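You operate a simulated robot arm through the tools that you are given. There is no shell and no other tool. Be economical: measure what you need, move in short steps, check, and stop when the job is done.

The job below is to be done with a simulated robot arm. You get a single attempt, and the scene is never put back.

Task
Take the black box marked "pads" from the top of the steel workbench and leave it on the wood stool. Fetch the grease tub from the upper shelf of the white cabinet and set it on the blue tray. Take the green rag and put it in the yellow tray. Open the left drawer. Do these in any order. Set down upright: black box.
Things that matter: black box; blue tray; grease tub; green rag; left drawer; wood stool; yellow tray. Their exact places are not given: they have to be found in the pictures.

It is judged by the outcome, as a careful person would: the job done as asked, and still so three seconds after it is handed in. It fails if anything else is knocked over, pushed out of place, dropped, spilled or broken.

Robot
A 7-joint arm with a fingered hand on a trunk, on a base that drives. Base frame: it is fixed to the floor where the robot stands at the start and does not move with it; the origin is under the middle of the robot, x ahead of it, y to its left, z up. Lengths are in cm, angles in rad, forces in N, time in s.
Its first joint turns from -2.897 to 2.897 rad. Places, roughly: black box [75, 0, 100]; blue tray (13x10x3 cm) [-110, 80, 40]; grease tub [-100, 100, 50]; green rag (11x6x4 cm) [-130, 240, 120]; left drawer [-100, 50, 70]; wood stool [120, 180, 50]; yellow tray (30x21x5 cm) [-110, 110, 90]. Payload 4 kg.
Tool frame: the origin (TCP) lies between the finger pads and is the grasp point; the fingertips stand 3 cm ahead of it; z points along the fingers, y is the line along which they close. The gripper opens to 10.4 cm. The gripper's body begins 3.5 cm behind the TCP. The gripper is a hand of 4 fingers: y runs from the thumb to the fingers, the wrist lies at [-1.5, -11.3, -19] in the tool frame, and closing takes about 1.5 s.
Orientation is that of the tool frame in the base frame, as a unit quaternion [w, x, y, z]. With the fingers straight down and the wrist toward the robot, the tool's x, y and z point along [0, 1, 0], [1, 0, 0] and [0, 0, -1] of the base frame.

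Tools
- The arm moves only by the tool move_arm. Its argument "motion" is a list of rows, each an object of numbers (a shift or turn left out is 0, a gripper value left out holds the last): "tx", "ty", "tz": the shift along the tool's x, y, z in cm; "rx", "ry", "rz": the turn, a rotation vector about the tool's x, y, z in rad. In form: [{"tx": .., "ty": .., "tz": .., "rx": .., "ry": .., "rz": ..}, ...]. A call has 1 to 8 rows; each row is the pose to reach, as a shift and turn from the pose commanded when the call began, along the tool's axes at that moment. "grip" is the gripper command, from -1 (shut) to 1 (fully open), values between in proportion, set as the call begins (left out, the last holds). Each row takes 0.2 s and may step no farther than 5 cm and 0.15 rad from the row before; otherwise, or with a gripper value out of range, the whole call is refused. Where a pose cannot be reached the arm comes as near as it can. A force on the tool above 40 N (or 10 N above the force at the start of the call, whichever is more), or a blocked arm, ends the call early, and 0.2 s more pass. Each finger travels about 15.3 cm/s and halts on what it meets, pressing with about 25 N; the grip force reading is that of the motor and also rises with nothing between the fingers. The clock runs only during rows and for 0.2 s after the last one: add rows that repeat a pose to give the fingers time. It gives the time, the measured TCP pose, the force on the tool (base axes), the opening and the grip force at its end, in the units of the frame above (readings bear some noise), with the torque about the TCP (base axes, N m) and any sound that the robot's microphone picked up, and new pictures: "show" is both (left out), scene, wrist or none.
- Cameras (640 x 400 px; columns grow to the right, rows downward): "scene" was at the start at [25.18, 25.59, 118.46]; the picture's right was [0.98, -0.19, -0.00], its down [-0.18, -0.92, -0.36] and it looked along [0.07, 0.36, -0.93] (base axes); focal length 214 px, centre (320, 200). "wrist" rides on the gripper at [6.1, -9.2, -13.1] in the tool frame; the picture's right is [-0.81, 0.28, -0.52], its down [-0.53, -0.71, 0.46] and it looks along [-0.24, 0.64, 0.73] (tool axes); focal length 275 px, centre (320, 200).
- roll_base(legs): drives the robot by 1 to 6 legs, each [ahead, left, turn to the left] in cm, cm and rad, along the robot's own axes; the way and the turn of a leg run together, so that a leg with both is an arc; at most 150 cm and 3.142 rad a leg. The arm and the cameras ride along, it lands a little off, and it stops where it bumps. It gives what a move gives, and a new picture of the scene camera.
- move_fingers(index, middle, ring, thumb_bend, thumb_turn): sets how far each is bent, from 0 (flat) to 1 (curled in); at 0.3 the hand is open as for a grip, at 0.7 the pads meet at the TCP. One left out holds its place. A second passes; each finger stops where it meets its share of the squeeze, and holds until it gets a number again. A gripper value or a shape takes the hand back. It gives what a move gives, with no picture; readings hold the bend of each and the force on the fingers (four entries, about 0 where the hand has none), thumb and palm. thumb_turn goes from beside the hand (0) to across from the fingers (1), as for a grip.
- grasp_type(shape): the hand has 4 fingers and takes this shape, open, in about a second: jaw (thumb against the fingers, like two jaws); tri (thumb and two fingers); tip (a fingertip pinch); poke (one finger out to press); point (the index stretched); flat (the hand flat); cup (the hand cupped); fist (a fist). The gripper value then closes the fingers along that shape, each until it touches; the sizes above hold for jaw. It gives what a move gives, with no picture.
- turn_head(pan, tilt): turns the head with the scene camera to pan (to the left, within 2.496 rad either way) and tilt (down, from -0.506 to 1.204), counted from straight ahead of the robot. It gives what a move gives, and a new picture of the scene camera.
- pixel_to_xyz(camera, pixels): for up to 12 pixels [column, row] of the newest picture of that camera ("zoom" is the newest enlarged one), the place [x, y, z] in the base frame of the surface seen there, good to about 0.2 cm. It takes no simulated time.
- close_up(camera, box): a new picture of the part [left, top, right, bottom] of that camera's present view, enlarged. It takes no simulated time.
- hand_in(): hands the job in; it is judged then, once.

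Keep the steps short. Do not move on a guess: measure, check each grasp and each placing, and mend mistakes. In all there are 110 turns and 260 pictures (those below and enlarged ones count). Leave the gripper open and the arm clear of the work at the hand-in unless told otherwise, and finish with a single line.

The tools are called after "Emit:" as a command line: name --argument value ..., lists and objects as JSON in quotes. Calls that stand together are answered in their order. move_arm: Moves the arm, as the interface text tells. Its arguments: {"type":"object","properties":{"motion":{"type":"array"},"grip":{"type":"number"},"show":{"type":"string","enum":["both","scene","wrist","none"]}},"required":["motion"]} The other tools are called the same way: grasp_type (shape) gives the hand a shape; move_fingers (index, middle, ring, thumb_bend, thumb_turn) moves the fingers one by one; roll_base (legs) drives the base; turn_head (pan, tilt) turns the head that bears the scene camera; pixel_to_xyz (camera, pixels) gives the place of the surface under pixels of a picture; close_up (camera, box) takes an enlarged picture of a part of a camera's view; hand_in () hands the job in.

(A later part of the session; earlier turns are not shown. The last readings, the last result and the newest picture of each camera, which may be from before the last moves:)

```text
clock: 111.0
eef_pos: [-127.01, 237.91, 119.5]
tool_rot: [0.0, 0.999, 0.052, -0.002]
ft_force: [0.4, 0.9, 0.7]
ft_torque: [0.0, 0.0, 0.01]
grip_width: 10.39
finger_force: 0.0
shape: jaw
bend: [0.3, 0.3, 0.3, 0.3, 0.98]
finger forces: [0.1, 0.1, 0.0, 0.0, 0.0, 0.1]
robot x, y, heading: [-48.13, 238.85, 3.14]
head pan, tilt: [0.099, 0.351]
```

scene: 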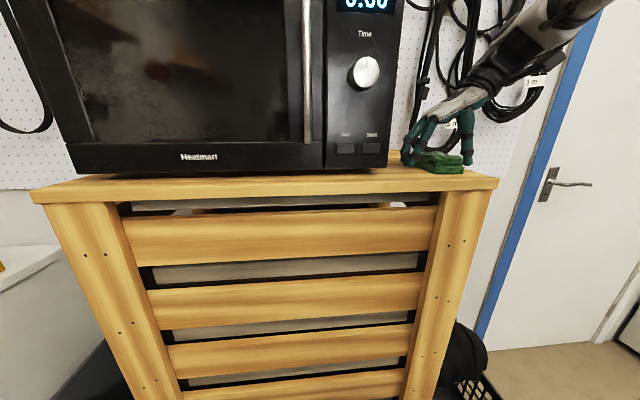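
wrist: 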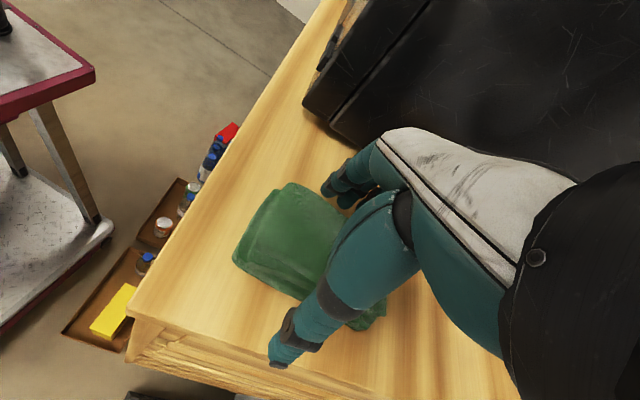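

Fingers and thumb straddle the rag. Close the hand.

Emit:
move_arm --motion '[{"tz": 0}, {"tz": 0}, {"tz": 0}, {"tz": 0}, {"tz": 0}, {"tz": 0}, {"tz": 0}, {"tz": 0}]' --grip -1 --show "none"

Emit:
move_arm --motion '[{"tz": -1}, {"tz": -2}, {"tz": -4}, {"tz": -6}]' --show "both"

```text
clock: 112.8
eef_pos: [-126.97, 237.92, 119.55]
tool_rot: [0.0, 0.999, 0.052, -0.003]
ft_force: [0.7, -0.1, 0.6]
ft_torque: [0.02, 0.0, 0.02]
grip_width: 5.2
finger_force: 25.0
shape: jaw
bend: [0.74, 0.45, 0.42, 0.69, 1.0]
finger forces: [12.8, 6.9, 3.1, 0.0, 22.8, 0.1]
robot x, y, heading: [-48.28, 238.91, 3.139]
head pan, tilt: [0.099, 0.351]
```

```text
clock: 113.8
eef_pos: [-126.9, 237.99, 125.39]
tool_rot: [0.0, 0.999, 0.052, -0.002]
ft_force: [0.0, 0.5, -0.7]
ft_torque: [0.02, -0.01, 0.06]
grip_width: 5.24
finger_force: 25.2
shape: jaw
bend: [0.74, 0.45, 0.42, 0.69, 1.0]
finger forces: [13.0, 6.8, 3.1, 0.0, 22.8, 0.0]
robot x, y, heading: [-47.78, 238.92, 3.137]
head pan, tilt: [0.099, 0.351]
```

scene: 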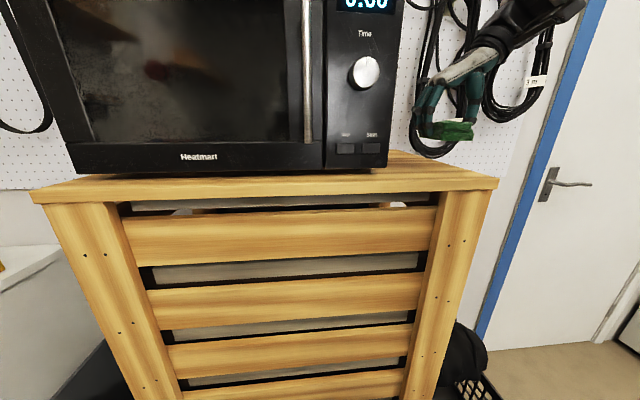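
wrist: 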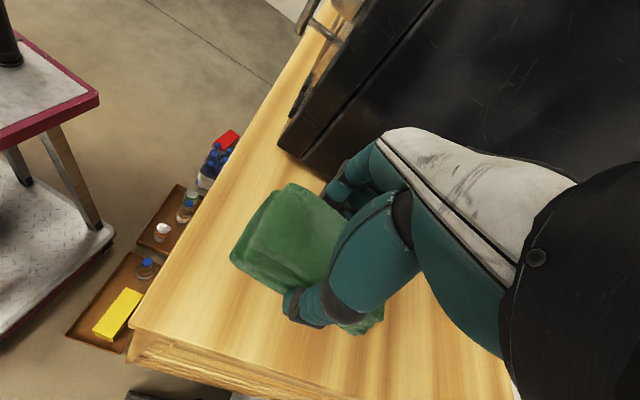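

Rag held (5.2 cm). Retract away from the microwave, up and toward the robot.

Emit:
move_arm --motion '[{"tx": 4, "ty": -2, "tz": -2}, {"tx": 8, "ty": -4, "tz": -4}, {"tx": 12, "ty": -5, "tz": -4}, {"tx": 16, "ty": -5, "tz": -4}, {"tx": 20, "ty": -5, "tz": -4}]' --show "scene"

Emit:
roll_base --legs '[[-16, 0, 0]]'

```text
clock: 115.0
eef_pos: [-107.45, 244.79, 129.25]
tool_rot: [0.001, 0.999, 0.053, -0.002]
ft_force: [-0.4, 0.8, -0.7]
ft_torque: [-0.03, -0.03, 0.01]
grip_width: 5.18
finger_force: 24.8
shape: jaw
bend: [0.74, 0.45, 0.42, 0.69, 1.0]
finger forces: [12.8, 6.7, 3.1, 0.0, 22.8, 0.0]
robot x, y, heading: [-48.1, 238.72, 3.137]
head pan, tilt: [0.099, 0.351]
```

scene: 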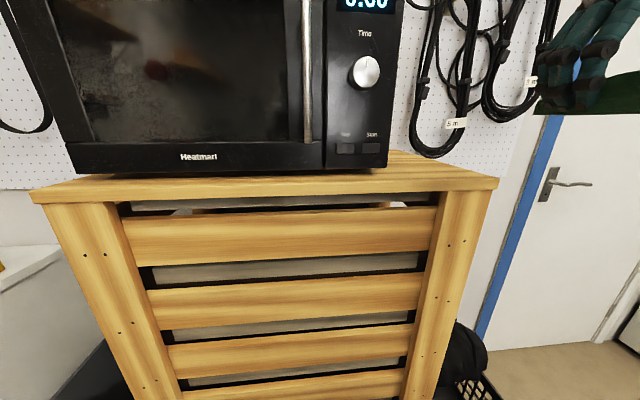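

```text
clock: 116.5
eef_pos: [-90.94, 244.81, 129.44]
tool_rot: [0.001, 0.999, 0.052, -0.003]
ft_force: [-0.5, -0.1, -0.1]
ft_torque: [0.0, 0.01, 0.02]
grip_width: 5.23
finger_force: 24.9
shape: jaw
bend: [0.74, 0.45, 0.42, 0.69, 1.0]
finger forces: [13.0, 6.7, 3.1, 0.1, 22.9, 0.0]
robot x, y, heading: [-31.62, 238.78, 3.14]
head pan, tilt: [0.099, 0.351]
```

scene: 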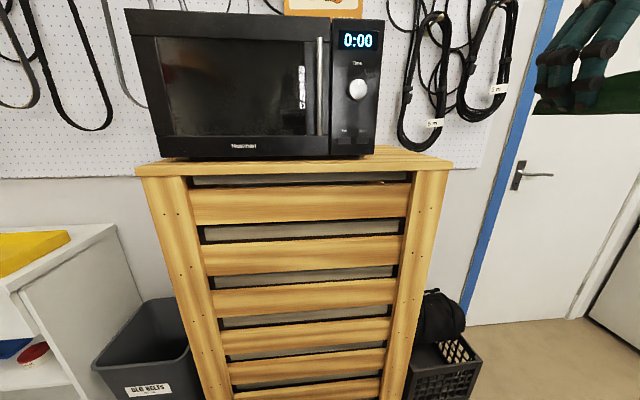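

Now strafe left 136 cm to the cabinet.

Emit:
roll_base --legs '[[0, 136, 0]]'

Emit:
turn_head --pan -0.1 --tilt 0.75

```text
clock: 123.3
eef_pos: [-93.33, 109.53, 129.38]
tool_rot: [0.0, 0.999, 0.036, -0.002]
ft_force: [-0.3, -1.0, 0.1]
ft_torque: [-0.02, 0.0, 0.01]
grip_width: 5.22
finger_force: 24.9
shape: jaw
bend: [0.74, 0.45, 0.42, 0.69, 1.0]
finger forces: [12.9, 6.7, 3.1, 0.0, 22.8, 0.1]
robot x, y, heading: [-34.2, 102.1, 3.111]
head pan, tilt: [0.099, 0.351]
```

scene: 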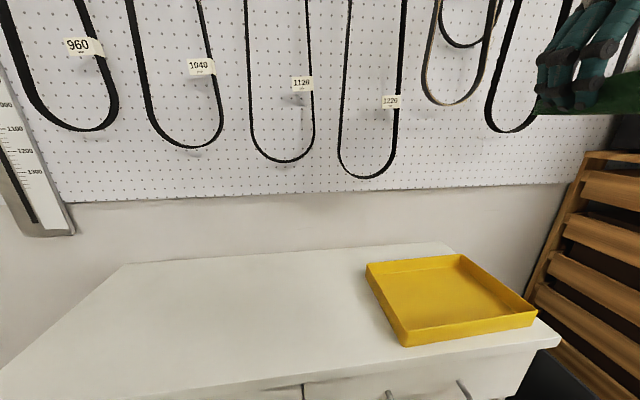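

```text
clock: 124.2
eef_pos: [-93.43, 109.49, 129.38]
tool_rot: [0.0, 0.999, 0.036, -0.003]
ft_force: [0.2, 0.0, -0.3]
ft_torque: [0.04, -0.03, -0.03]
grip_width: 5.2
finger_force: 25.0
shape: jaw
bend: [0.74, 0.45, 0.42, 0.69, 1.0]
finger forces: [13.0, 6.7, 3.0, 0.0, 22.9, 0.1]
robot x, y, heading: [-34.05, 101.41, 3.11]
head pan, tilt: [-0.099, 0.75]
```

scene: 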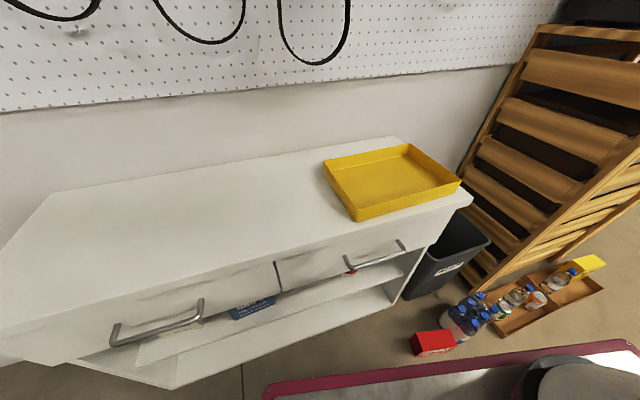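

Measure the yellow tray corners and floor.

Emit:
pixel_to_xyz --camera "scene" --pixels '[[325, 168], [409, 145], [459, 184], [356, 219], [385, 178], [300, 220], [455, 205], [410, 338], [270, 395], [640, 340], [200, 300], [403, 240]]'

```text
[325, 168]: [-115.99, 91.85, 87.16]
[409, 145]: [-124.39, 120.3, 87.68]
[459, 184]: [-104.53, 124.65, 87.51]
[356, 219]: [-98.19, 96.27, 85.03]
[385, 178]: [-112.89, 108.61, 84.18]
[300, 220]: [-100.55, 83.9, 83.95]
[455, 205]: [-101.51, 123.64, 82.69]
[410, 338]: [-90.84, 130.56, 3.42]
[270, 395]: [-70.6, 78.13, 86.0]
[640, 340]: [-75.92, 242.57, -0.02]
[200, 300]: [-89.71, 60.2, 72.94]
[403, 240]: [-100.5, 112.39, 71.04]
```

Move over the tray centre (-111, 108.3) and descend.

Emit:
move_arm --motion '[{"tx": -4.5}, {"tx": -9}, {"tx": -13.5, "tz": 1}, {"tx": -17.6, "tz": 3}, {"tx": -17.6, "tz": 8}, {"tx": -17.6, "tz": 13}, {"tx": -17.6, "tz": 18}, {"tx": -17.6, "tz": 23}]' --show "scene"

Emit:
move_arm --motion '[{"tz": 4}, {"tz": 8}, {"tz": 11}, {"tz": 13}]' --show "both"

```text
clock: 126.0
eef_pos: [-110.74, 108.32, 106.42]
tool_rot: [-0.001, 0.999, 0.037, -0.003]
ft_force: [0.9, -0.5, -1.5]
ft_torque: [0.05, 0.02, 0.02]
grip_width: 5.2
finger_force: 25.4
shape: jaw
bend: [0.74, 0.45, 0.42, 0.69, 1.0]
finger forces: [12.9, 6.6, 3.1, 0.1, 22.9, 0.0]
robot x, y, heading: [-34.12, 101.96, 3.105]
head pan, tilt: [-0.099, 0.75]
```

scene: 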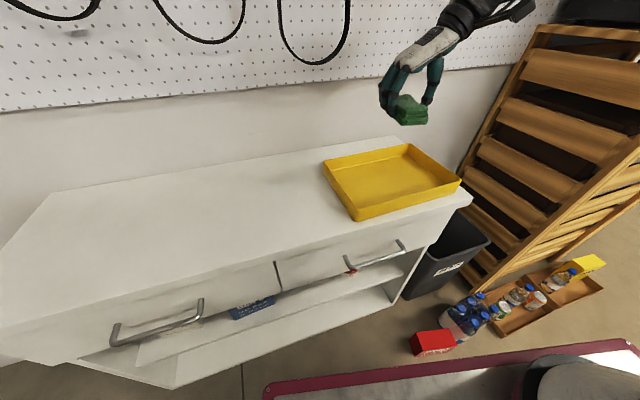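

```text
clock: 127.0
eef_pos: [-110.9, 108.2, 93.68]
tool_rot: [0.0, 0.999, 0.036, -0.003]
ft_force: [0.2, 0.6, -0.7]
ft_torque: [-0.02, 0.0, 0.01]
grip_width: 5.19
finger_force: 24.9
shape: jaw
bend: [0.74, 0.45, 0.42, 0.69, 1.0]
finger forces: [12.9, 6.7, 3.0, 0.0, 22.7, 0.0]
robot x, y, heading: [-34.16, 101.95, 3.107]
head pan, tilt: [-0.099, 0.75]
```

scene: 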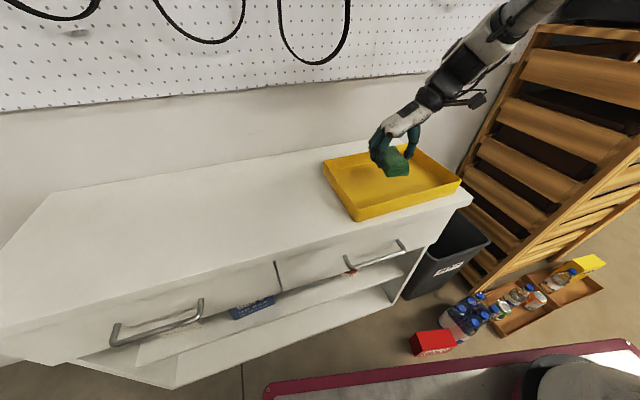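
wrist: 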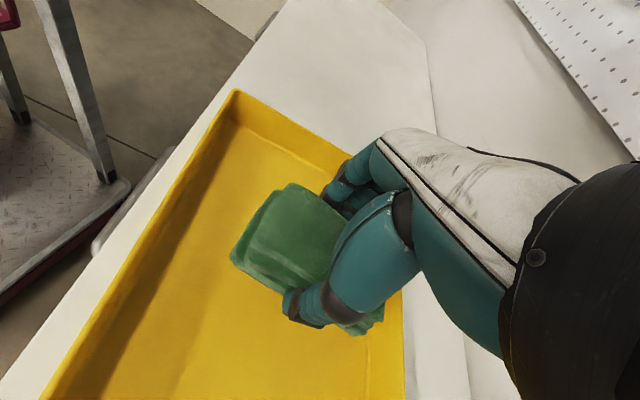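

The rag is well inside the tray's outline. Lower 5.3 cm, then release and rise.

Emit:
move_arm --motion '[{"tz": 2}, {"tz": 4}, {"tz": 5.3}, {"tz": 5.3}]' --show "none"

Emit:
move_arm --motion '[{"tz": 0}, {"tz": 0}, {"tz": 0}, {"tz": 0}, {"tz": 0}, {"tz": 0}, {"tz": 0}]' --grip 1 --show "none"

Emit:
move_arm --motion '[{"tz": -3}, {"tz": -7}, {"tz": -12}, {"tz": -17}, {"tz": -22}, {"tz": -27}]' --show "both"

```text
clock: 128.0
eef_pos: [-111.12, 108.27, 88.18]
tool_rot: [0.0, 0.999, 0.038, -0.003]
ft_force: [0.2, -0.4, -0.5]
ft_torque: [-0.01, -0.01, 0.04]
grip_width: 5.16
finger_force: 24.9
shape: jaw
bend: [0.74, 0.45, 0.42, 0.69, 1.0]
finger forces: [12.9, 6.7, 3.2, 0.0, 22.8, 0.1]
robot x, y, heading: [-33.98, 101.79, 3.106]
head pan, tilt: [-0.099, 0.75]
```

```text
clock: 129.6
eef_pos: [-111.07, 108.35, 88.14]
tool_rot: [0.0, 0.999, 0.037, -0.003]
ft_force: [0.3, -0.2, 0.0]
ft_torque: [0.03, 0.0, 0.02]
grip_width: 10.36
finger_force: 0.1
shape: jaw
bend: [0.3, 0.3, 0.3, 0.3, 0.98]
finger forces: [0.0, 0.0, 0.0, 0.0, 0.0, 0.0]
robot x, y, heading: [-34.14, 101.93, 3.105]
head pan, tilt: [-0.099, 0.75]
```

```text
clock: 131.0
eef_pos: [-111.33, 108.46, 115.3]
tool_rot: [0.0, 0.999, 0.037, -0.002]
ft_force: [-0.1, -0.1, 1.0]
ft_torque: [0.02, -0.01, 0.02]
grip_width: 10.36
finger_force: 0.0
shape: jaw
bend: [0.3, 0.3, 0.3, 0.3, 0.98]
finger forces: [0.0, 0.0, 0.0, 0.1, 0.0, 0.0]
robot x, y, heading: [-33.94, 101.59, 3.105]
head pan, tilt: [-0.099, 0.75]
```

scene: 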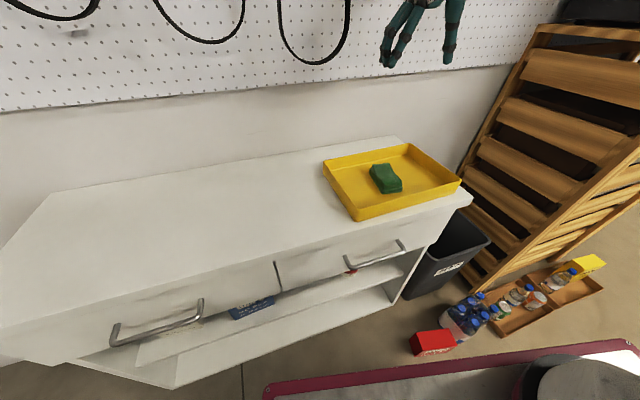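
wrist: 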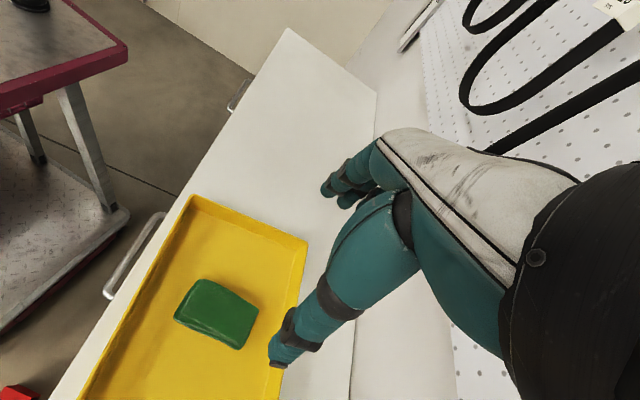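

Rag lies in the yellow tray. Now I back off 45 cm to look into the shelf.

Emit:
roll_base --legs '[[-40, 0, 0.03]]'

Emit:
turn_head --pan 0.05 --tilt 0.7

Emit:
close_up --camera "scene" --box '[180, 140, 500, 340]'

```text
clock: 133.5
eef_pos: [-71.29, 105.32, 115.27]
tool_rot: [0.001, 0.999, 0.053, -0.002]
ft_force: [-0.3, 0.4, -0.5]
ft_torque: [-0.02, -0.01, 0.01]
grip_width: 10.36
finger_force: 0.1
shape: jaw
bend: [0.3, 0.3, 0.3, 0.3, 0.98]
finger forces: [0.0, 0.0, 0.0, 0.0, 0.0, 0.1]
robot x, y, heading: [6.01, 101.11, 3.137]
head pan, tilt: [-0.099, 0.75]
```

scene: 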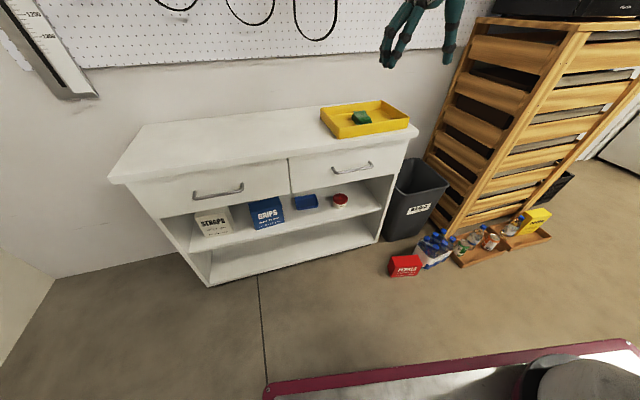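

```text
clock: 134.2
eef_pos: [-71.46, 105.37, 115.29]
tool_rot: [0.0, 0.999, 0.053, -0.002]
ft_force: [-0.2, -0.8, 0.6]
ft_torque: [0.05, -0.02, 0.01]
grip_width: 10.38
finger_force: 0.1
shape: jaw
bend: [0.3, 0.3, 0.3, 0.3, 0.98]
finger forces: [0.0, 0.0, 0.0, 0.1, 0.1, 0.0]
robot x, y, heading: [5.83, 101.09, 3.138]
head pan, tilt: [0.051, 0.7]
```

scene: 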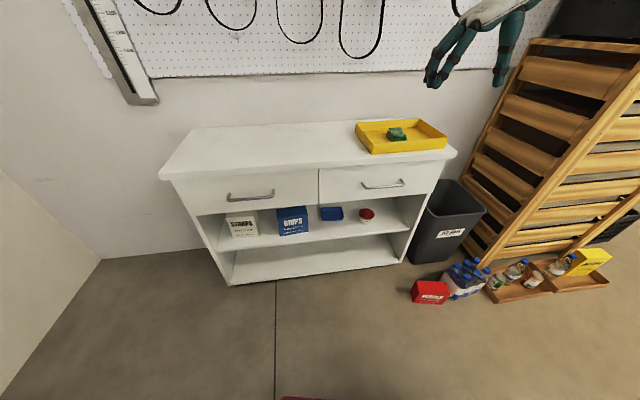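

```text
2.00 times, centred on (340, 240) of scene
```

zoom: 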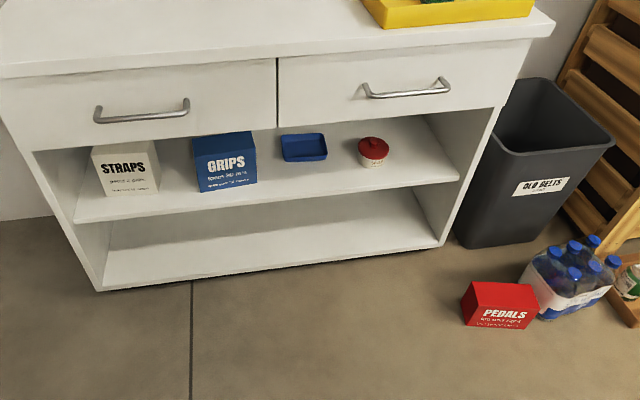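

Emit:
close_up --camera "scene" --box '[300, 180, 420, 255]'

Emit:
pixel_to_xyz --camera "zoom" --pixels '[[118, 140], [220, 135], [228, 185], [135, 205], [175, 175], [310, 150], [398, 150], [355, 135], [355, 205], [260, 220], [480, 215], [330, 248]]'

```text
5.33 times, centred on (360, 218) of scene
```

zoom: 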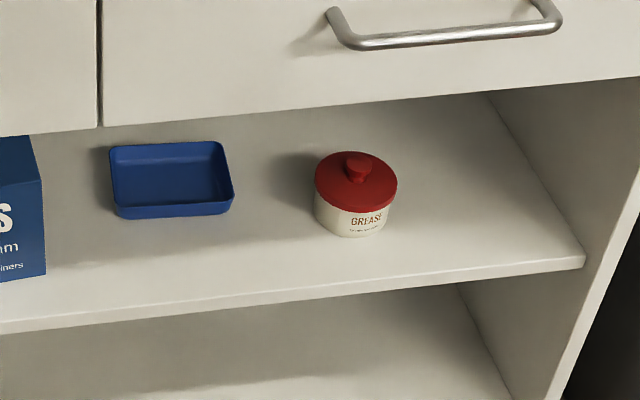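

```text
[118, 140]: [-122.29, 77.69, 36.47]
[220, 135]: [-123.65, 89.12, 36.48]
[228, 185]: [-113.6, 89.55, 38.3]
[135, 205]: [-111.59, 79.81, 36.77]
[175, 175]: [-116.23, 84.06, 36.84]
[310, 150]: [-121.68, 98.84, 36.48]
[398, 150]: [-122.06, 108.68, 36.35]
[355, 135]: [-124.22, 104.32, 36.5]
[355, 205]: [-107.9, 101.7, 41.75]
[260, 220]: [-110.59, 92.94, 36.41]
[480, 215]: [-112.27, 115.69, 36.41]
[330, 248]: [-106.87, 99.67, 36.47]
```

Now measure tub and tray precisely in this zoom, along with the drawer's lower edge and shelf front edge.

Emit:
pixel_to_xyz --camera "zoom" --pixels '[[318, 185], [394, 185], [357, 162], [357, 195], [350, 234], [318, 212], [388, 212], [112, 148], [222, 145], [231, 200], [120, 212], [300, 308]]'

Emit:
pixel_to_xyz --camera "scene" --pixels '[[340, 200], [400, 193], [380, 238], [408, 226], [383, 186], [251, 197], [230, 195], [271, 193], [320, 238], [319, 185], [455, 150], [180, 180]]'

```text
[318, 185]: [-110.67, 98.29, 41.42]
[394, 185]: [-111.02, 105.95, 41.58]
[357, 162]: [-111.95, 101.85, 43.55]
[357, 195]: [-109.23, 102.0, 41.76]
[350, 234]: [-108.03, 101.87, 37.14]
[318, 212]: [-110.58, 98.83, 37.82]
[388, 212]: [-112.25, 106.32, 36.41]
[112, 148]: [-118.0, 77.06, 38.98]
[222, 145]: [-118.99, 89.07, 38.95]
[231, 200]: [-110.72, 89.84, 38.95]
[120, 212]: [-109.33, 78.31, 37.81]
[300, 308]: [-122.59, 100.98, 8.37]
```

```text
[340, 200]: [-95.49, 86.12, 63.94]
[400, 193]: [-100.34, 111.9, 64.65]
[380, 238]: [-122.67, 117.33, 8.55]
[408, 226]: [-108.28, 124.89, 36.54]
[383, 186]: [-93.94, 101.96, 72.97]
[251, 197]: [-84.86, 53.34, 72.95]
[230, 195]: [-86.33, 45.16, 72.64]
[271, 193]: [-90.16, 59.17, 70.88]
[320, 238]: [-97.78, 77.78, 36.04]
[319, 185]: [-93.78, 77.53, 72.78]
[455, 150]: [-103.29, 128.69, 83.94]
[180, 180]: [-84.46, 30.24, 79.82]
```

Tub: centre ≈ (-111.7, 102), lid Ø≈8, lid rim z≈41, shelf z=36.5; tray centre ≈ (-114.4, 83.5), rim z 39; opening goes up to z≈62. I'll tilt the hand so the fingers point forward and 35° down, while lowering, out in front of the cabinet.

Emit:
move_arm --motion '[{"ry": -0.12, "tz": 4, "tx": -0.9}, {"ry": -0.24, "tz": 8, "tx": -1.8}, {"ry": -0.36, "tz": 12, "tx": -2.7}, {"ry": -0.48, "tz": 16, "tx": -3.6}, {"ry": -0.6, "tz": 20, "tx": -4.5}, {"ry": -0.72, "tz": 24, "tx": -5.4}, {"ry": -0.84, "tz": 28, "tx": -6.3}, {"ry": -0.96, "tz": 32, "tx": -7}]' --show "scene"

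```text
clock: 136.0
eef_pos: [-78.65, 104.32, 83.26]
tool_rot: [0.026, 0.884, 0.046, -0.464]
ft_force: [-0.5, 1.0, 0.2]
ft_torque: [-0.02, 0.03, 0.0]
grip_width: 10.36
finger_force: 0.1
shape: jaw
bend: [0.3, 0.3, 0.3, 0.3, 0.98]
finger forces: [0.1, 0.0, 0.0, 0.0, 0.0, 0.0]
robot x, y, heading: [5.89, 101.35, 3.141]
head pan, tilt: [0.051, 0.7]
```

scene: 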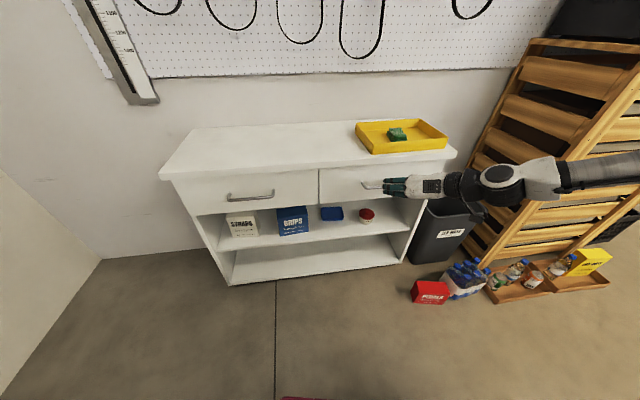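

The arm bends with its elbow out to the right. Continue down to z≈46 and check again.

Emit:
move_arm --motion '[{"tx": 3.7, "tz": 2.6}, {"tx": 7.4, "tz": 5.2}, {"tx": 11.1, "tz": 7.8}, {"tx": 14.8, "tz": 10.4}, {"tx": 18.5, "tz": 13}, {"tx": 22.2, "tz": 15.6}, {"tx": 25.9, "tz": 18.2}, {"tx": 29.6, "tz": 20.8}]' --show "both"

```text
clock: 137.8
eef_pos: [-78.69, 104.49, 47.2]
tool_rot: [0.024, 0.884, 0.048, -0.464]
ft_force: [1.2, -0.6, -0.5]
ft_torque: [0.02, -0.01, 0.0]
grip_width: 10.36
finger_force: 0.2
shape: jaw
bend: [0.3, 0.3, 0.3, 0.3, 0.98]
finger forces: [0.0, 0.0, 0.0, 0.0, 0.0, 0.1]
robot x, y, heading: [5.94, 100.93, 3.139]
head pan, tilt: [0.051, 0.7]
```

scene: 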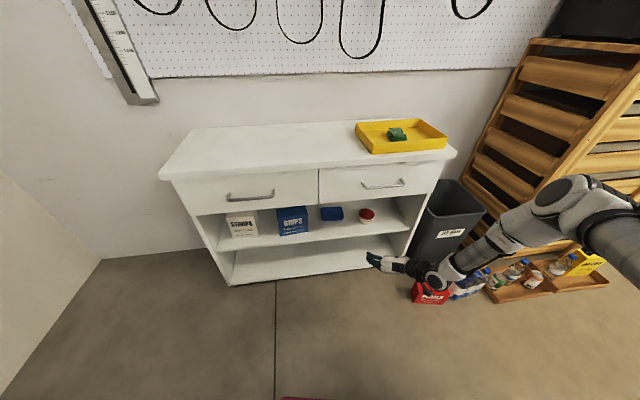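
wrist: 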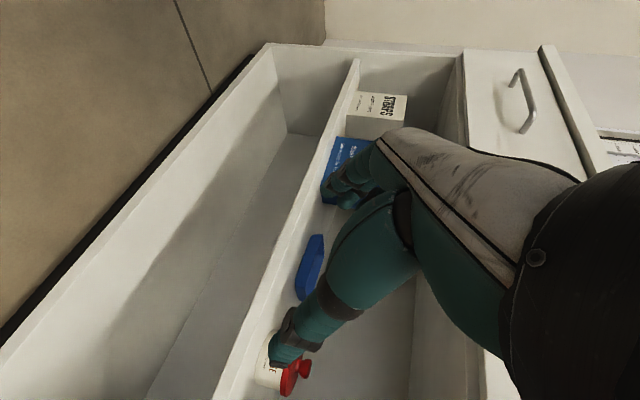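

Reached. I measure the elbow and forearm location to make sure they clear the rack, bin and bottles when driving ahead 33 cm.

Emit:
pixel_to_xyz --camera "scene" --pixels '[[560, 190], [540, 195], [500, 245], [470, 260], [430, 283], [435, 275], [600, 190], [520, 205], [466, 292]]'

Emit:
close_up --camera "scene" --box '[340, 160, 640, 340]'

```text
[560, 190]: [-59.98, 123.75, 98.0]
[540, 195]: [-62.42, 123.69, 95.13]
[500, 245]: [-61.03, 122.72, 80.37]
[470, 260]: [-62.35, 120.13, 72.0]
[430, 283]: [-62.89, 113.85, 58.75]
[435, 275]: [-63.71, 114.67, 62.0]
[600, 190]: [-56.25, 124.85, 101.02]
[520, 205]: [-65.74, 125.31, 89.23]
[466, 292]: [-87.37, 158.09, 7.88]
```

```text
2.13 times, centred on (490, 250) of scene
```

zoom: 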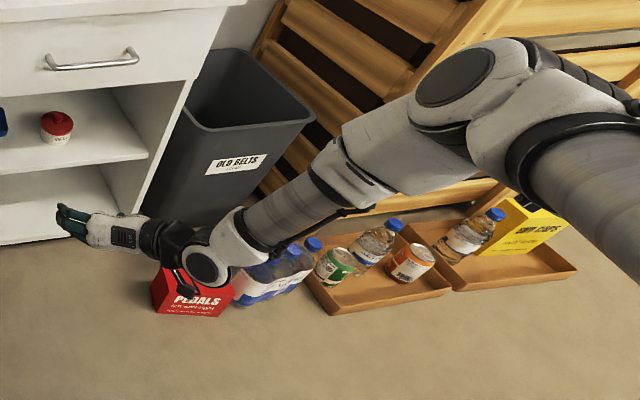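

The elbow would come within a couple of cm of the cabinet top when in. Reaching farther will straighten the arm and draw the elbow back: extend the hand 10 cm forward (tips still ~6 cm in front of the cabinet).

Emit:
move_arm --motion '[{"tx": -2, "tz": 2.9}, {"tx": -4, "tz": 5.8}, {"tx": -5.7, "tz": 8.2}]' --show "scene"

Emit:
close_up --camera "scene" --box '[340, 160, 640, 340]'

```text
clock: 138.6
eef_pos: [-88.45, 103.44, 47.14]
tool_rot: [0.024, 0.885, 0.046, -0.464]
ft_force: [0.6, 0.1, 0.1]
ft_torque: [0.01, 0.01, 0.06]
grip_width: 10.36
finger_force: 0.1
shape: jaw
bend: [0.3, 0.3, 0.3, 0.3, 0.98]
finger forces: [0.0, 0.1, 0.0, 0.0, 0.0, 0.0]
robot x, y, heading: [5.62, 101.4, 3.14]
head pan, tilt: [0.051, 0.7]
```

scene: 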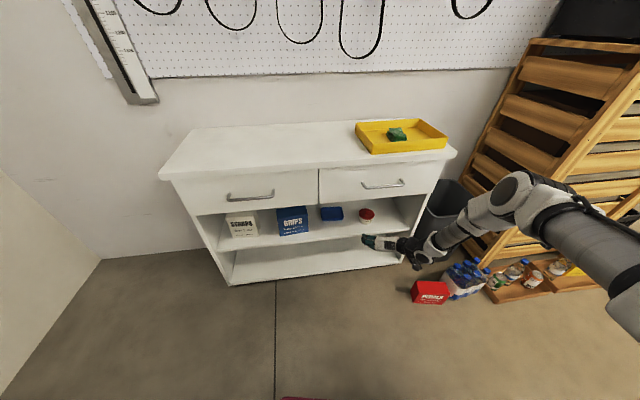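

```text
2.13 times, centred on (490, 250) of scene
```

zoom: 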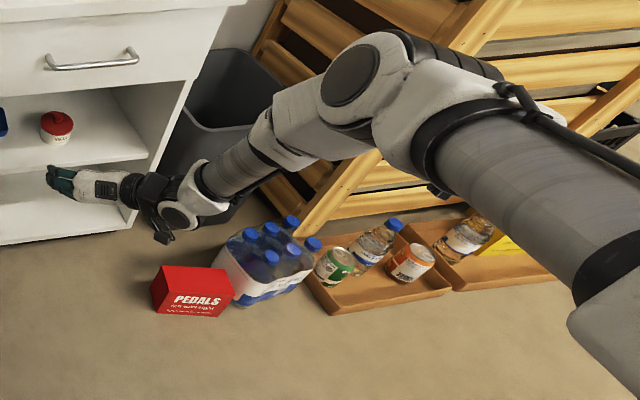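

Emit:
pixel_to_xyz --camera "scene" --pixels '[[510, 185], [490, 195], [475, 215], [455, 230], [432, 250], [425, 262], [520, 172], [505, 175], [465, 200]]'

```text
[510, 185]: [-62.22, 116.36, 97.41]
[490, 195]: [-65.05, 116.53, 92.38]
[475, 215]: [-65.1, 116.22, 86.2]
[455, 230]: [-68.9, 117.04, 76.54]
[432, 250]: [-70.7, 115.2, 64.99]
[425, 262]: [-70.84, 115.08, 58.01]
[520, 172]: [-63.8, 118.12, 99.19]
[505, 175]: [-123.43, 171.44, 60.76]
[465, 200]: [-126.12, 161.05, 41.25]
```

Forearm ends up with ~3–5 cm clearance. I tilt 0.14 rad flatter for extra wrist clearance, go to z≈42 and 3 cm farther out.

Emit:
move_arm --motion '[{"tx": 0.8, "ty": 0.4, "tz": 1.8, "ry": -0.05}, {"tx": 1.6, "ty": 0.8, "tz": 3.6, "ry": -0.1}, {"tx": 2.37, "ty": 1.2, "tz": 5.33, "ry": -0.14}]' --show "both"

```text
clock: 139.4
eef_pos: [-91.4, 101.84, 42.22]
tool_rot: [0.028, 0.851, 0.045, -0.523]
ft_force: [0.6, 0.4, 0.0]
ft_torque: [0.02, -0.02, 0.02]
grip_width: 10.38
finger_force: 0.1
shape: jaw
bend: [0.3, 0.3, 0.3, 0.3, 0.98]
finger forces: [0.0, 0.1, 0.1, 0.0, 0.1, 0.1]
robot x, y, heading: [6.0, 101.28, 3.139]
head pan, tilt: [0.051, 0.7]
```

scene: 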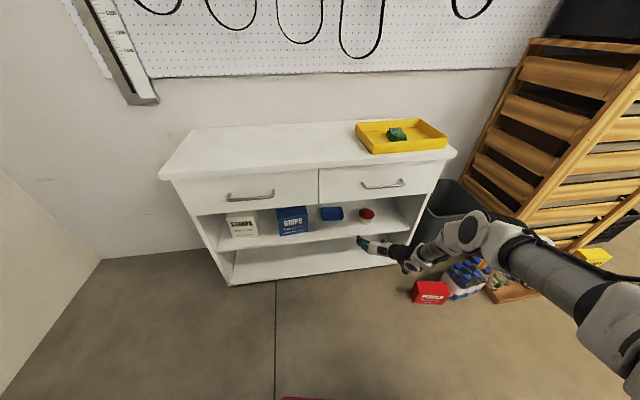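
wrist: 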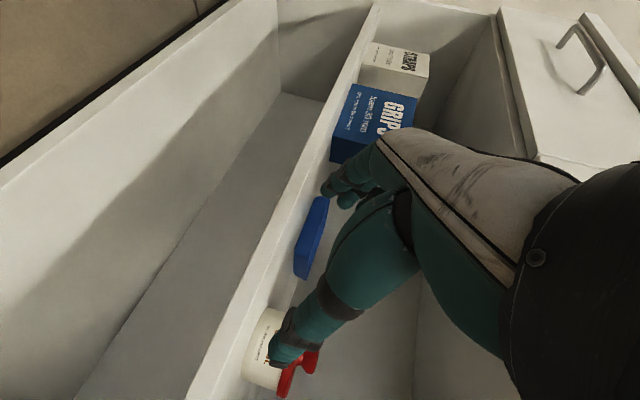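

Check elbow and fingertip heights against shelf edge before driving in.

Emit:
pixel_to_xyz --camera "scene" --pixels '[[470, 228], [485, 225], [455, 245], [430, 252], [413, 263], [505, 240], [363, 243], [372, 250]]'

Emit:
close_up --camera "scene" --box '[330, 180, 530, 305]'

```text
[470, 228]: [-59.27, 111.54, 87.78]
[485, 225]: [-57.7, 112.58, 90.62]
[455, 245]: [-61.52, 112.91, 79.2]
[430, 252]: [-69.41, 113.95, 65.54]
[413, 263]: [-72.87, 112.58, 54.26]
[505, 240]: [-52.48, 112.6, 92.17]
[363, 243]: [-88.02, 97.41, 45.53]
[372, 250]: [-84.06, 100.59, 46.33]
```

```text
3.20 times, centred on (430, 242) of scene
```

zoom: 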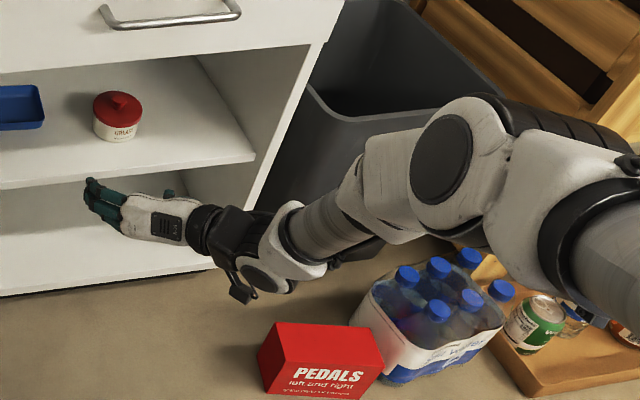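

Elbow clears well. Raise 0.8 cm and drive ahead 10 cm.

Emit:
move_arm --motion '[{"tx": -0.71, "tz": -0.36}]' --show "none"

Emit:
roll_base --legs '[[10, 0, 0]]'

Emit:
close_up --camera "scene" --box '[320, 190, 480, 290]'

Emit:
close_up --camera "wrist" --box '[0, 0, 640, 400]'

```text
clock: 139.8
eef_pos: [-91.38, 101.78, 42.99]
tool_rot: [0.028, 0.85, 0.046, -0.524]
ft_force: [0.7, 0.3, 0.3]
ft_torque: [0.0, 0.02, -0.01]
grip_width: 10.4
finger_force: 0.2
shape: jaw
bend: [0.3, 0.3, 0.3, 0.3, 0.98]
finger forces: [0.0, 0.1, 0.1, 0.0, 0.1, 0.0]
robot x, y, heading: [5.91, 101.08, 3.144]
head pan, tilt: [0.051, 0.7]
```

```text
clock: 140.9
eef_pos: [-101.27, 101.8, 42.86]
tool_rot: [0.027, 0.85, 0.045, -0.524]
ft_force: [-0.5, 1.0, 0.1]
ft_torque: [0.02, 0.02, 0.0]
grip_width: 10.35
finger_force: 0.0
shape: jaw
bend: [0.3, 0.3, 0.3, 0.3, 0.98]
finger forces: [0.1, 0.1, 0.0, 0.0, 0.0, 0.0]
robot x, y, heading: [-3.93, 101.01, 3.138]
head pan, tilt: [0.051, 0.7]
```

scene: 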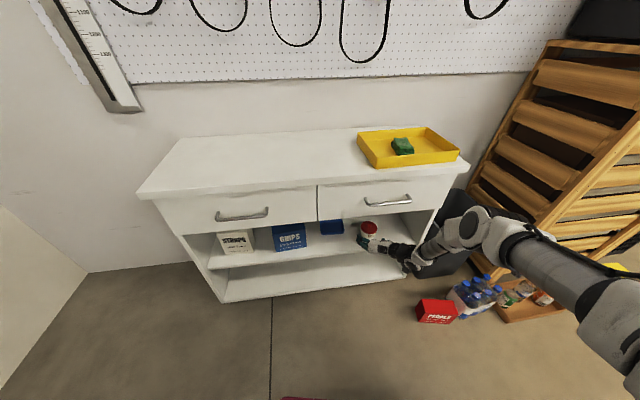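

```text
4.00 times, centred on (400, 240) of scene
```

zoom: 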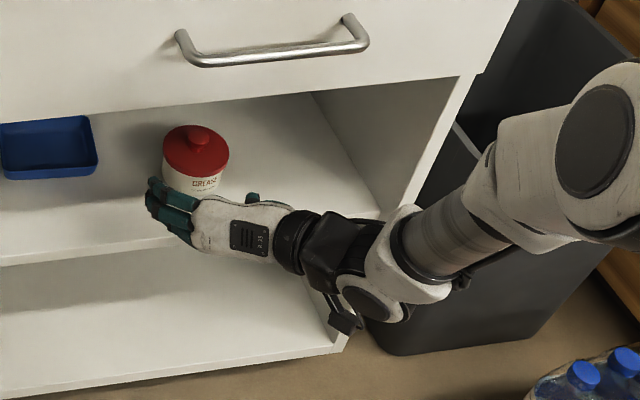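

```text
1.00 times, centred on (320, 200) of wrist (not enlarged: the box is as wide or as high as the picture)
```

zoom: 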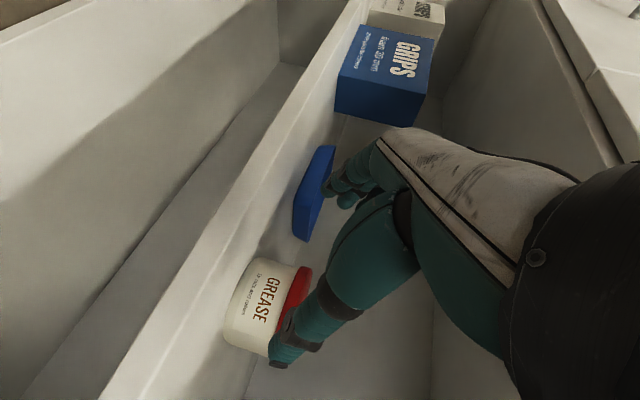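

The hand straddles the tub's approach line. I advance by arm in two parts; first 4.5 cm.

Emit:
move_arm --motion '[{"tx": -0.9, "ty": -0.5, "tz": 2}, {"tx": -1.8, "ty": -0.9, "tz": 4.1}]' --show "wrist"

Emit:
close_up --camera "scene" --box '[320, 190, 480, 290]'

```text
clock: 141.5
eef_pos: [-105.87, 102.3, 42.88]
tool_rot: [0.029, 0.85, 0.045, -0.524]
ft_force: [0.5, -0.5, -0.4]
ft_torque: [0.02, -0.01, -0.02]
grip_width: 10.38
finger_force: 0.0
shape: jaw
bend: [0.3, 0.3, 0.3, 0.3, 0.98]
finger forces: [0.1, 0.0, 0.0, 0.1, 0.0, 0.0]
robot x, y, heading: [-4.09, 101.39, 3.143]
head pan, tilt: [0.051, 0.7]
```

wrist: 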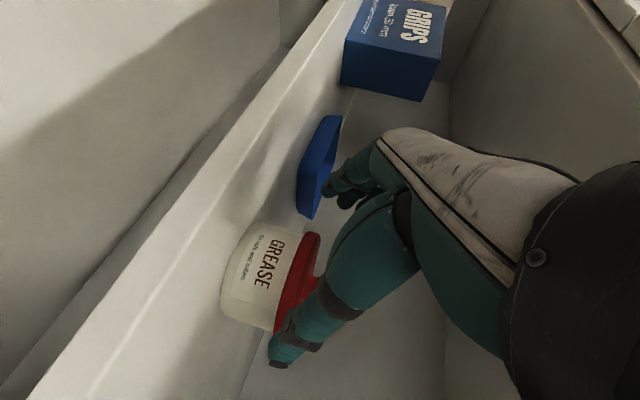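

```text
4.00 times, centred on (400, 240) of scene
```

zoom: 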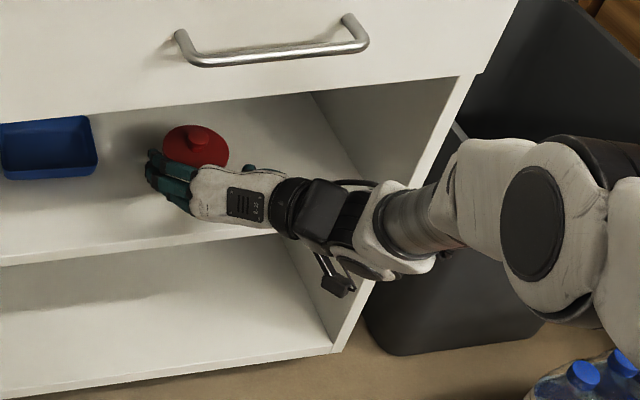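

Still free; advance the remaining ~4 cm, slightly lower.

Emit:
move_arm --motion '[{"tx": -0.7, "ty": -0.2, "tz": 2}, {"tx": -1.4, "ty": -0.4, "tz": 3.8}]' --show "wrist"

Emit:
close_up --camera "scene" --box '[320, 190, 480, 290]'

```text
clock: 142.1
eef_pos: [-106.92, 102.28, 42.69]
tool_rot: [0.028, 0.85, 0.044, -0.524]
ft_force: [-0.7, -1.2, 0.1]
ft_torque: [0.01, 0.02, 0.03]
grip_width: 10.37
finger_force: 0.1
shape: jaw
bend: [0.3, 0.3, 0.3, 0.3, 0.98]
finger forces: [0.0, 0.1, 0.0, 0.1, 0.1, 0.0]
out of reach, approached as far as the arm can: row 1, 2
robot x, y, heading: [-4.09, 101.16, 3.14]
head pan, tilt: [0.051, 0.7]
```

wrist: 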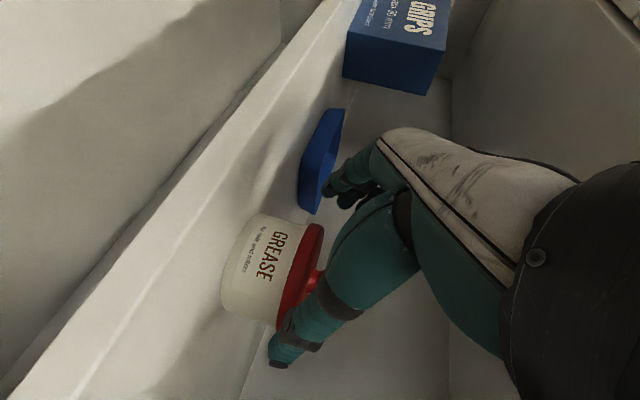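

```text
4.00 times, centred on (400, 240) of scene
```

zoom: 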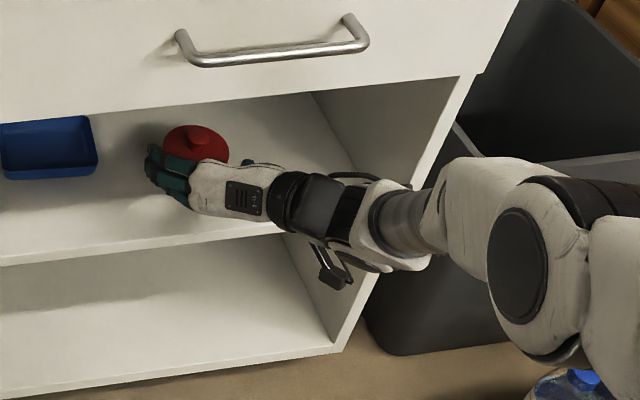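

The arm is at full reach; drive the base 3.3 cm ahead instead.

Emit:
roll_base --legs '[[3.3, 0, 0]]'

Emit:
close_up --camera "scene" --box '[320, 190, 480, 290]'

Emit:
close_up --camera "wrist" --box '[160, 150, 400, 400]'

```text
clock: 143.0
eef_pos: [-110.23, 102.25, 42.6]
tool_rot: [0.028, 0.85, 0.045, -0.524]
ft_force: [-0.1, -0.3, -0.1]
ft_torque: [0.0, 0.0, 0.0]
grip_width: 10.4
finger_force: 0.1
shape: jaw
bend: [0.3, 0.3, 0.3, 0.3, 0.98]
finger forces: [0.1, 0.1, 0.0, 0.0, 0.1, 0.0]
robot x, y, heading: [-7.78, 101.24, 3.139]
head pan, tilt: [0.051, 0.7]
```

scene: 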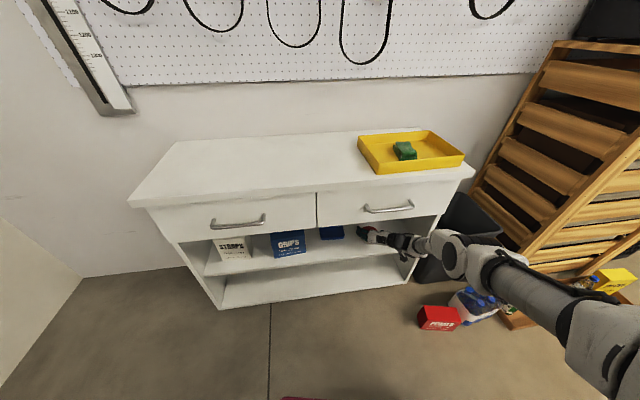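

```text
4.00 times, centred on (400, 240) of scene
```

zoom: 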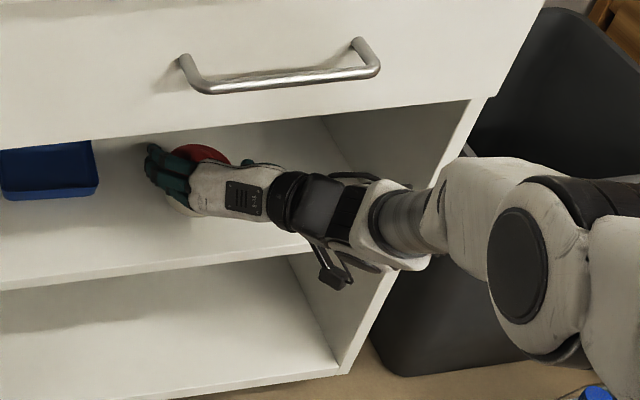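

```text
1.60 times, centred on (280, 275) of wrist
```

zoom: 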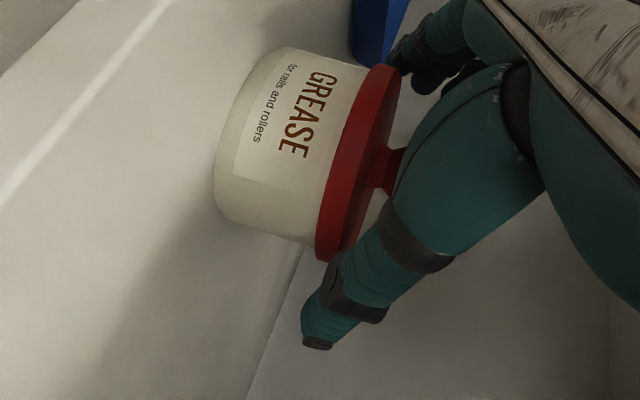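

Measure where thumb and fingers are relative to the lid (z≈41).

Emit:
pixel_to_xyz --camera "zoom" --pixels '[[318, 335], [335, 290], [350, 265], [400, 235], [425, 75], [440, 50], [400, 60], [350, 180], [380, 180], [320, 230], [235, 150]]'

```text
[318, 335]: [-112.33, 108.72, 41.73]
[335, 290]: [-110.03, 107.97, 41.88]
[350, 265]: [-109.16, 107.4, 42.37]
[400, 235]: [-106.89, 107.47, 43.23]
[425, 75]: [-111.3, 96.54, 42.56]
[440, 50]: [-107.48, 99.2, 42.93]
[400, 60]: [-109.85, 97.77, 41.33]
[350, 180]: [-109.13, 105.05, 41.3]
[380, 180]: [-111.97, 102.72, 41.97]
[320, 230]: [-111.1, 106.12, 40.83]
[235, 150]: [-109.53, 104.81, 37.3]
```

Thumb and fingers are just above the lid's rim; lower 2.8 cm and shift 0.5 cm toward the tray side.

Emit:
move_arm --motion '[{"tx": 0.8, "ty": 0.5, "tz": 0.4}, {"tx": 1.6, "ty": 0.5, "tz": 0.8}, {"tx": 2.5, "ty": 0.5, "tz": 1.27}]' --show "wrist"

Emit:
close_up --camera "wrist" --box '[160, 150, 400, 400]'

```text
clock: 143.8
eef_pos: [-108.72, 101.45, 41.5]
tool_rot: [0.028, 0.85, 0.044, -0.524]
ft_force: [-1.0, 0.9, -0.2]
ft_torque: [0.02, -0.01, -0.03]
grip_width: 10.38
finger_force: 0.0
shape: jaw
bend: [0.3, 0.3, 0.3, 0.3, 0.98]
finger forces: [0.0, 0.1, 0.0, 0.1, 0.0, 0.0]
out of reach, approached as far as the arm can: row 1, 2, 3
robot x, y, heading: [-7.77, 101.01, 3.138]
head pan, tilt: [0.051, 0.7]
```

wrist: 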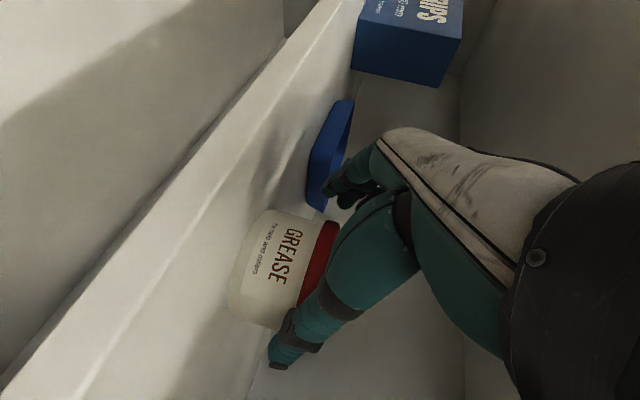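

```text
1.60 times, centred on (280, 275) of wrist
```

zoom: 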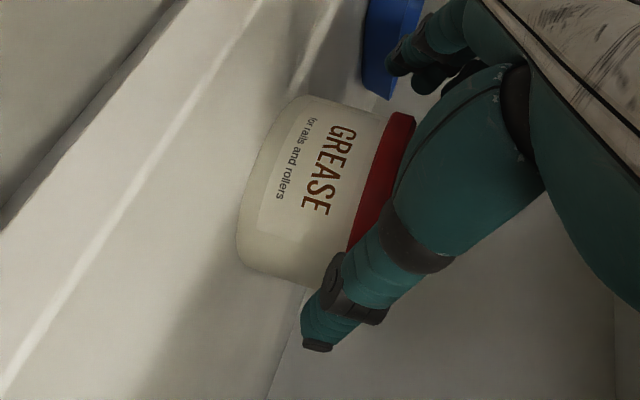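

Out of reach by a little. I retract 3 cm while going down 1.7 cm, then drive ahead 4.5 cm.

Emit:
move_arm --motion '[{"tx": 1, "tz": -0.9}, {"tx": 2, "tz": -1.8}, {"tx": 2.9, "tz": -1.9}]' --show "wrist"

Emit:
pixel_to_xyz --camera "wrist" --pixels '[[278, 362], [290, 345], [310, 315], [340, 200], [330, 185], [345, 170]]'

```text
clock: 144.6
eef_pos: [-105.56, 101.8, 39.95]
tool_rot: [0.028, 0.85, 0.045, -0.524]
ft_force: [-0.3, 0.1, -0.5]
ft_torque: [-0.03, -0.03, 0.02]
grip_width: 10.4
finger_force: 0.0
shape: jaw
bend: [0.3, 0.3, 0.3, 0.3, 0.98]
finger forces: [0.0, 0.0, 0.0, 0.0, 0.0, 0.0]
robot x, y, heading: [-7.37, 101.43, 3.137]
head pan, tilt: [0.051, 0.7]
```

wrist: 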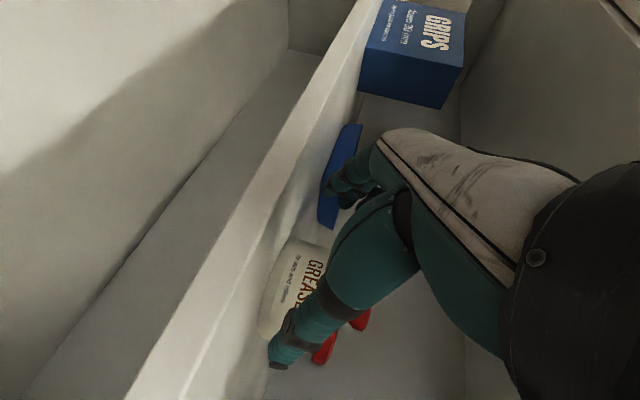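

```text
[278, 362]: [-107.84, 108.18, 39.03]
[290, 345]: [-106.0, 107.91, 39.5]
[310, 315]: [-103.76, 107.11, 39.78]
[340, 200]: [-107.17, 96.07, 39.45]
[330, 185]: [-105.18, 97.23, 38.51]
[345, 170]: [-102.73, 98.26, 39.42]
```

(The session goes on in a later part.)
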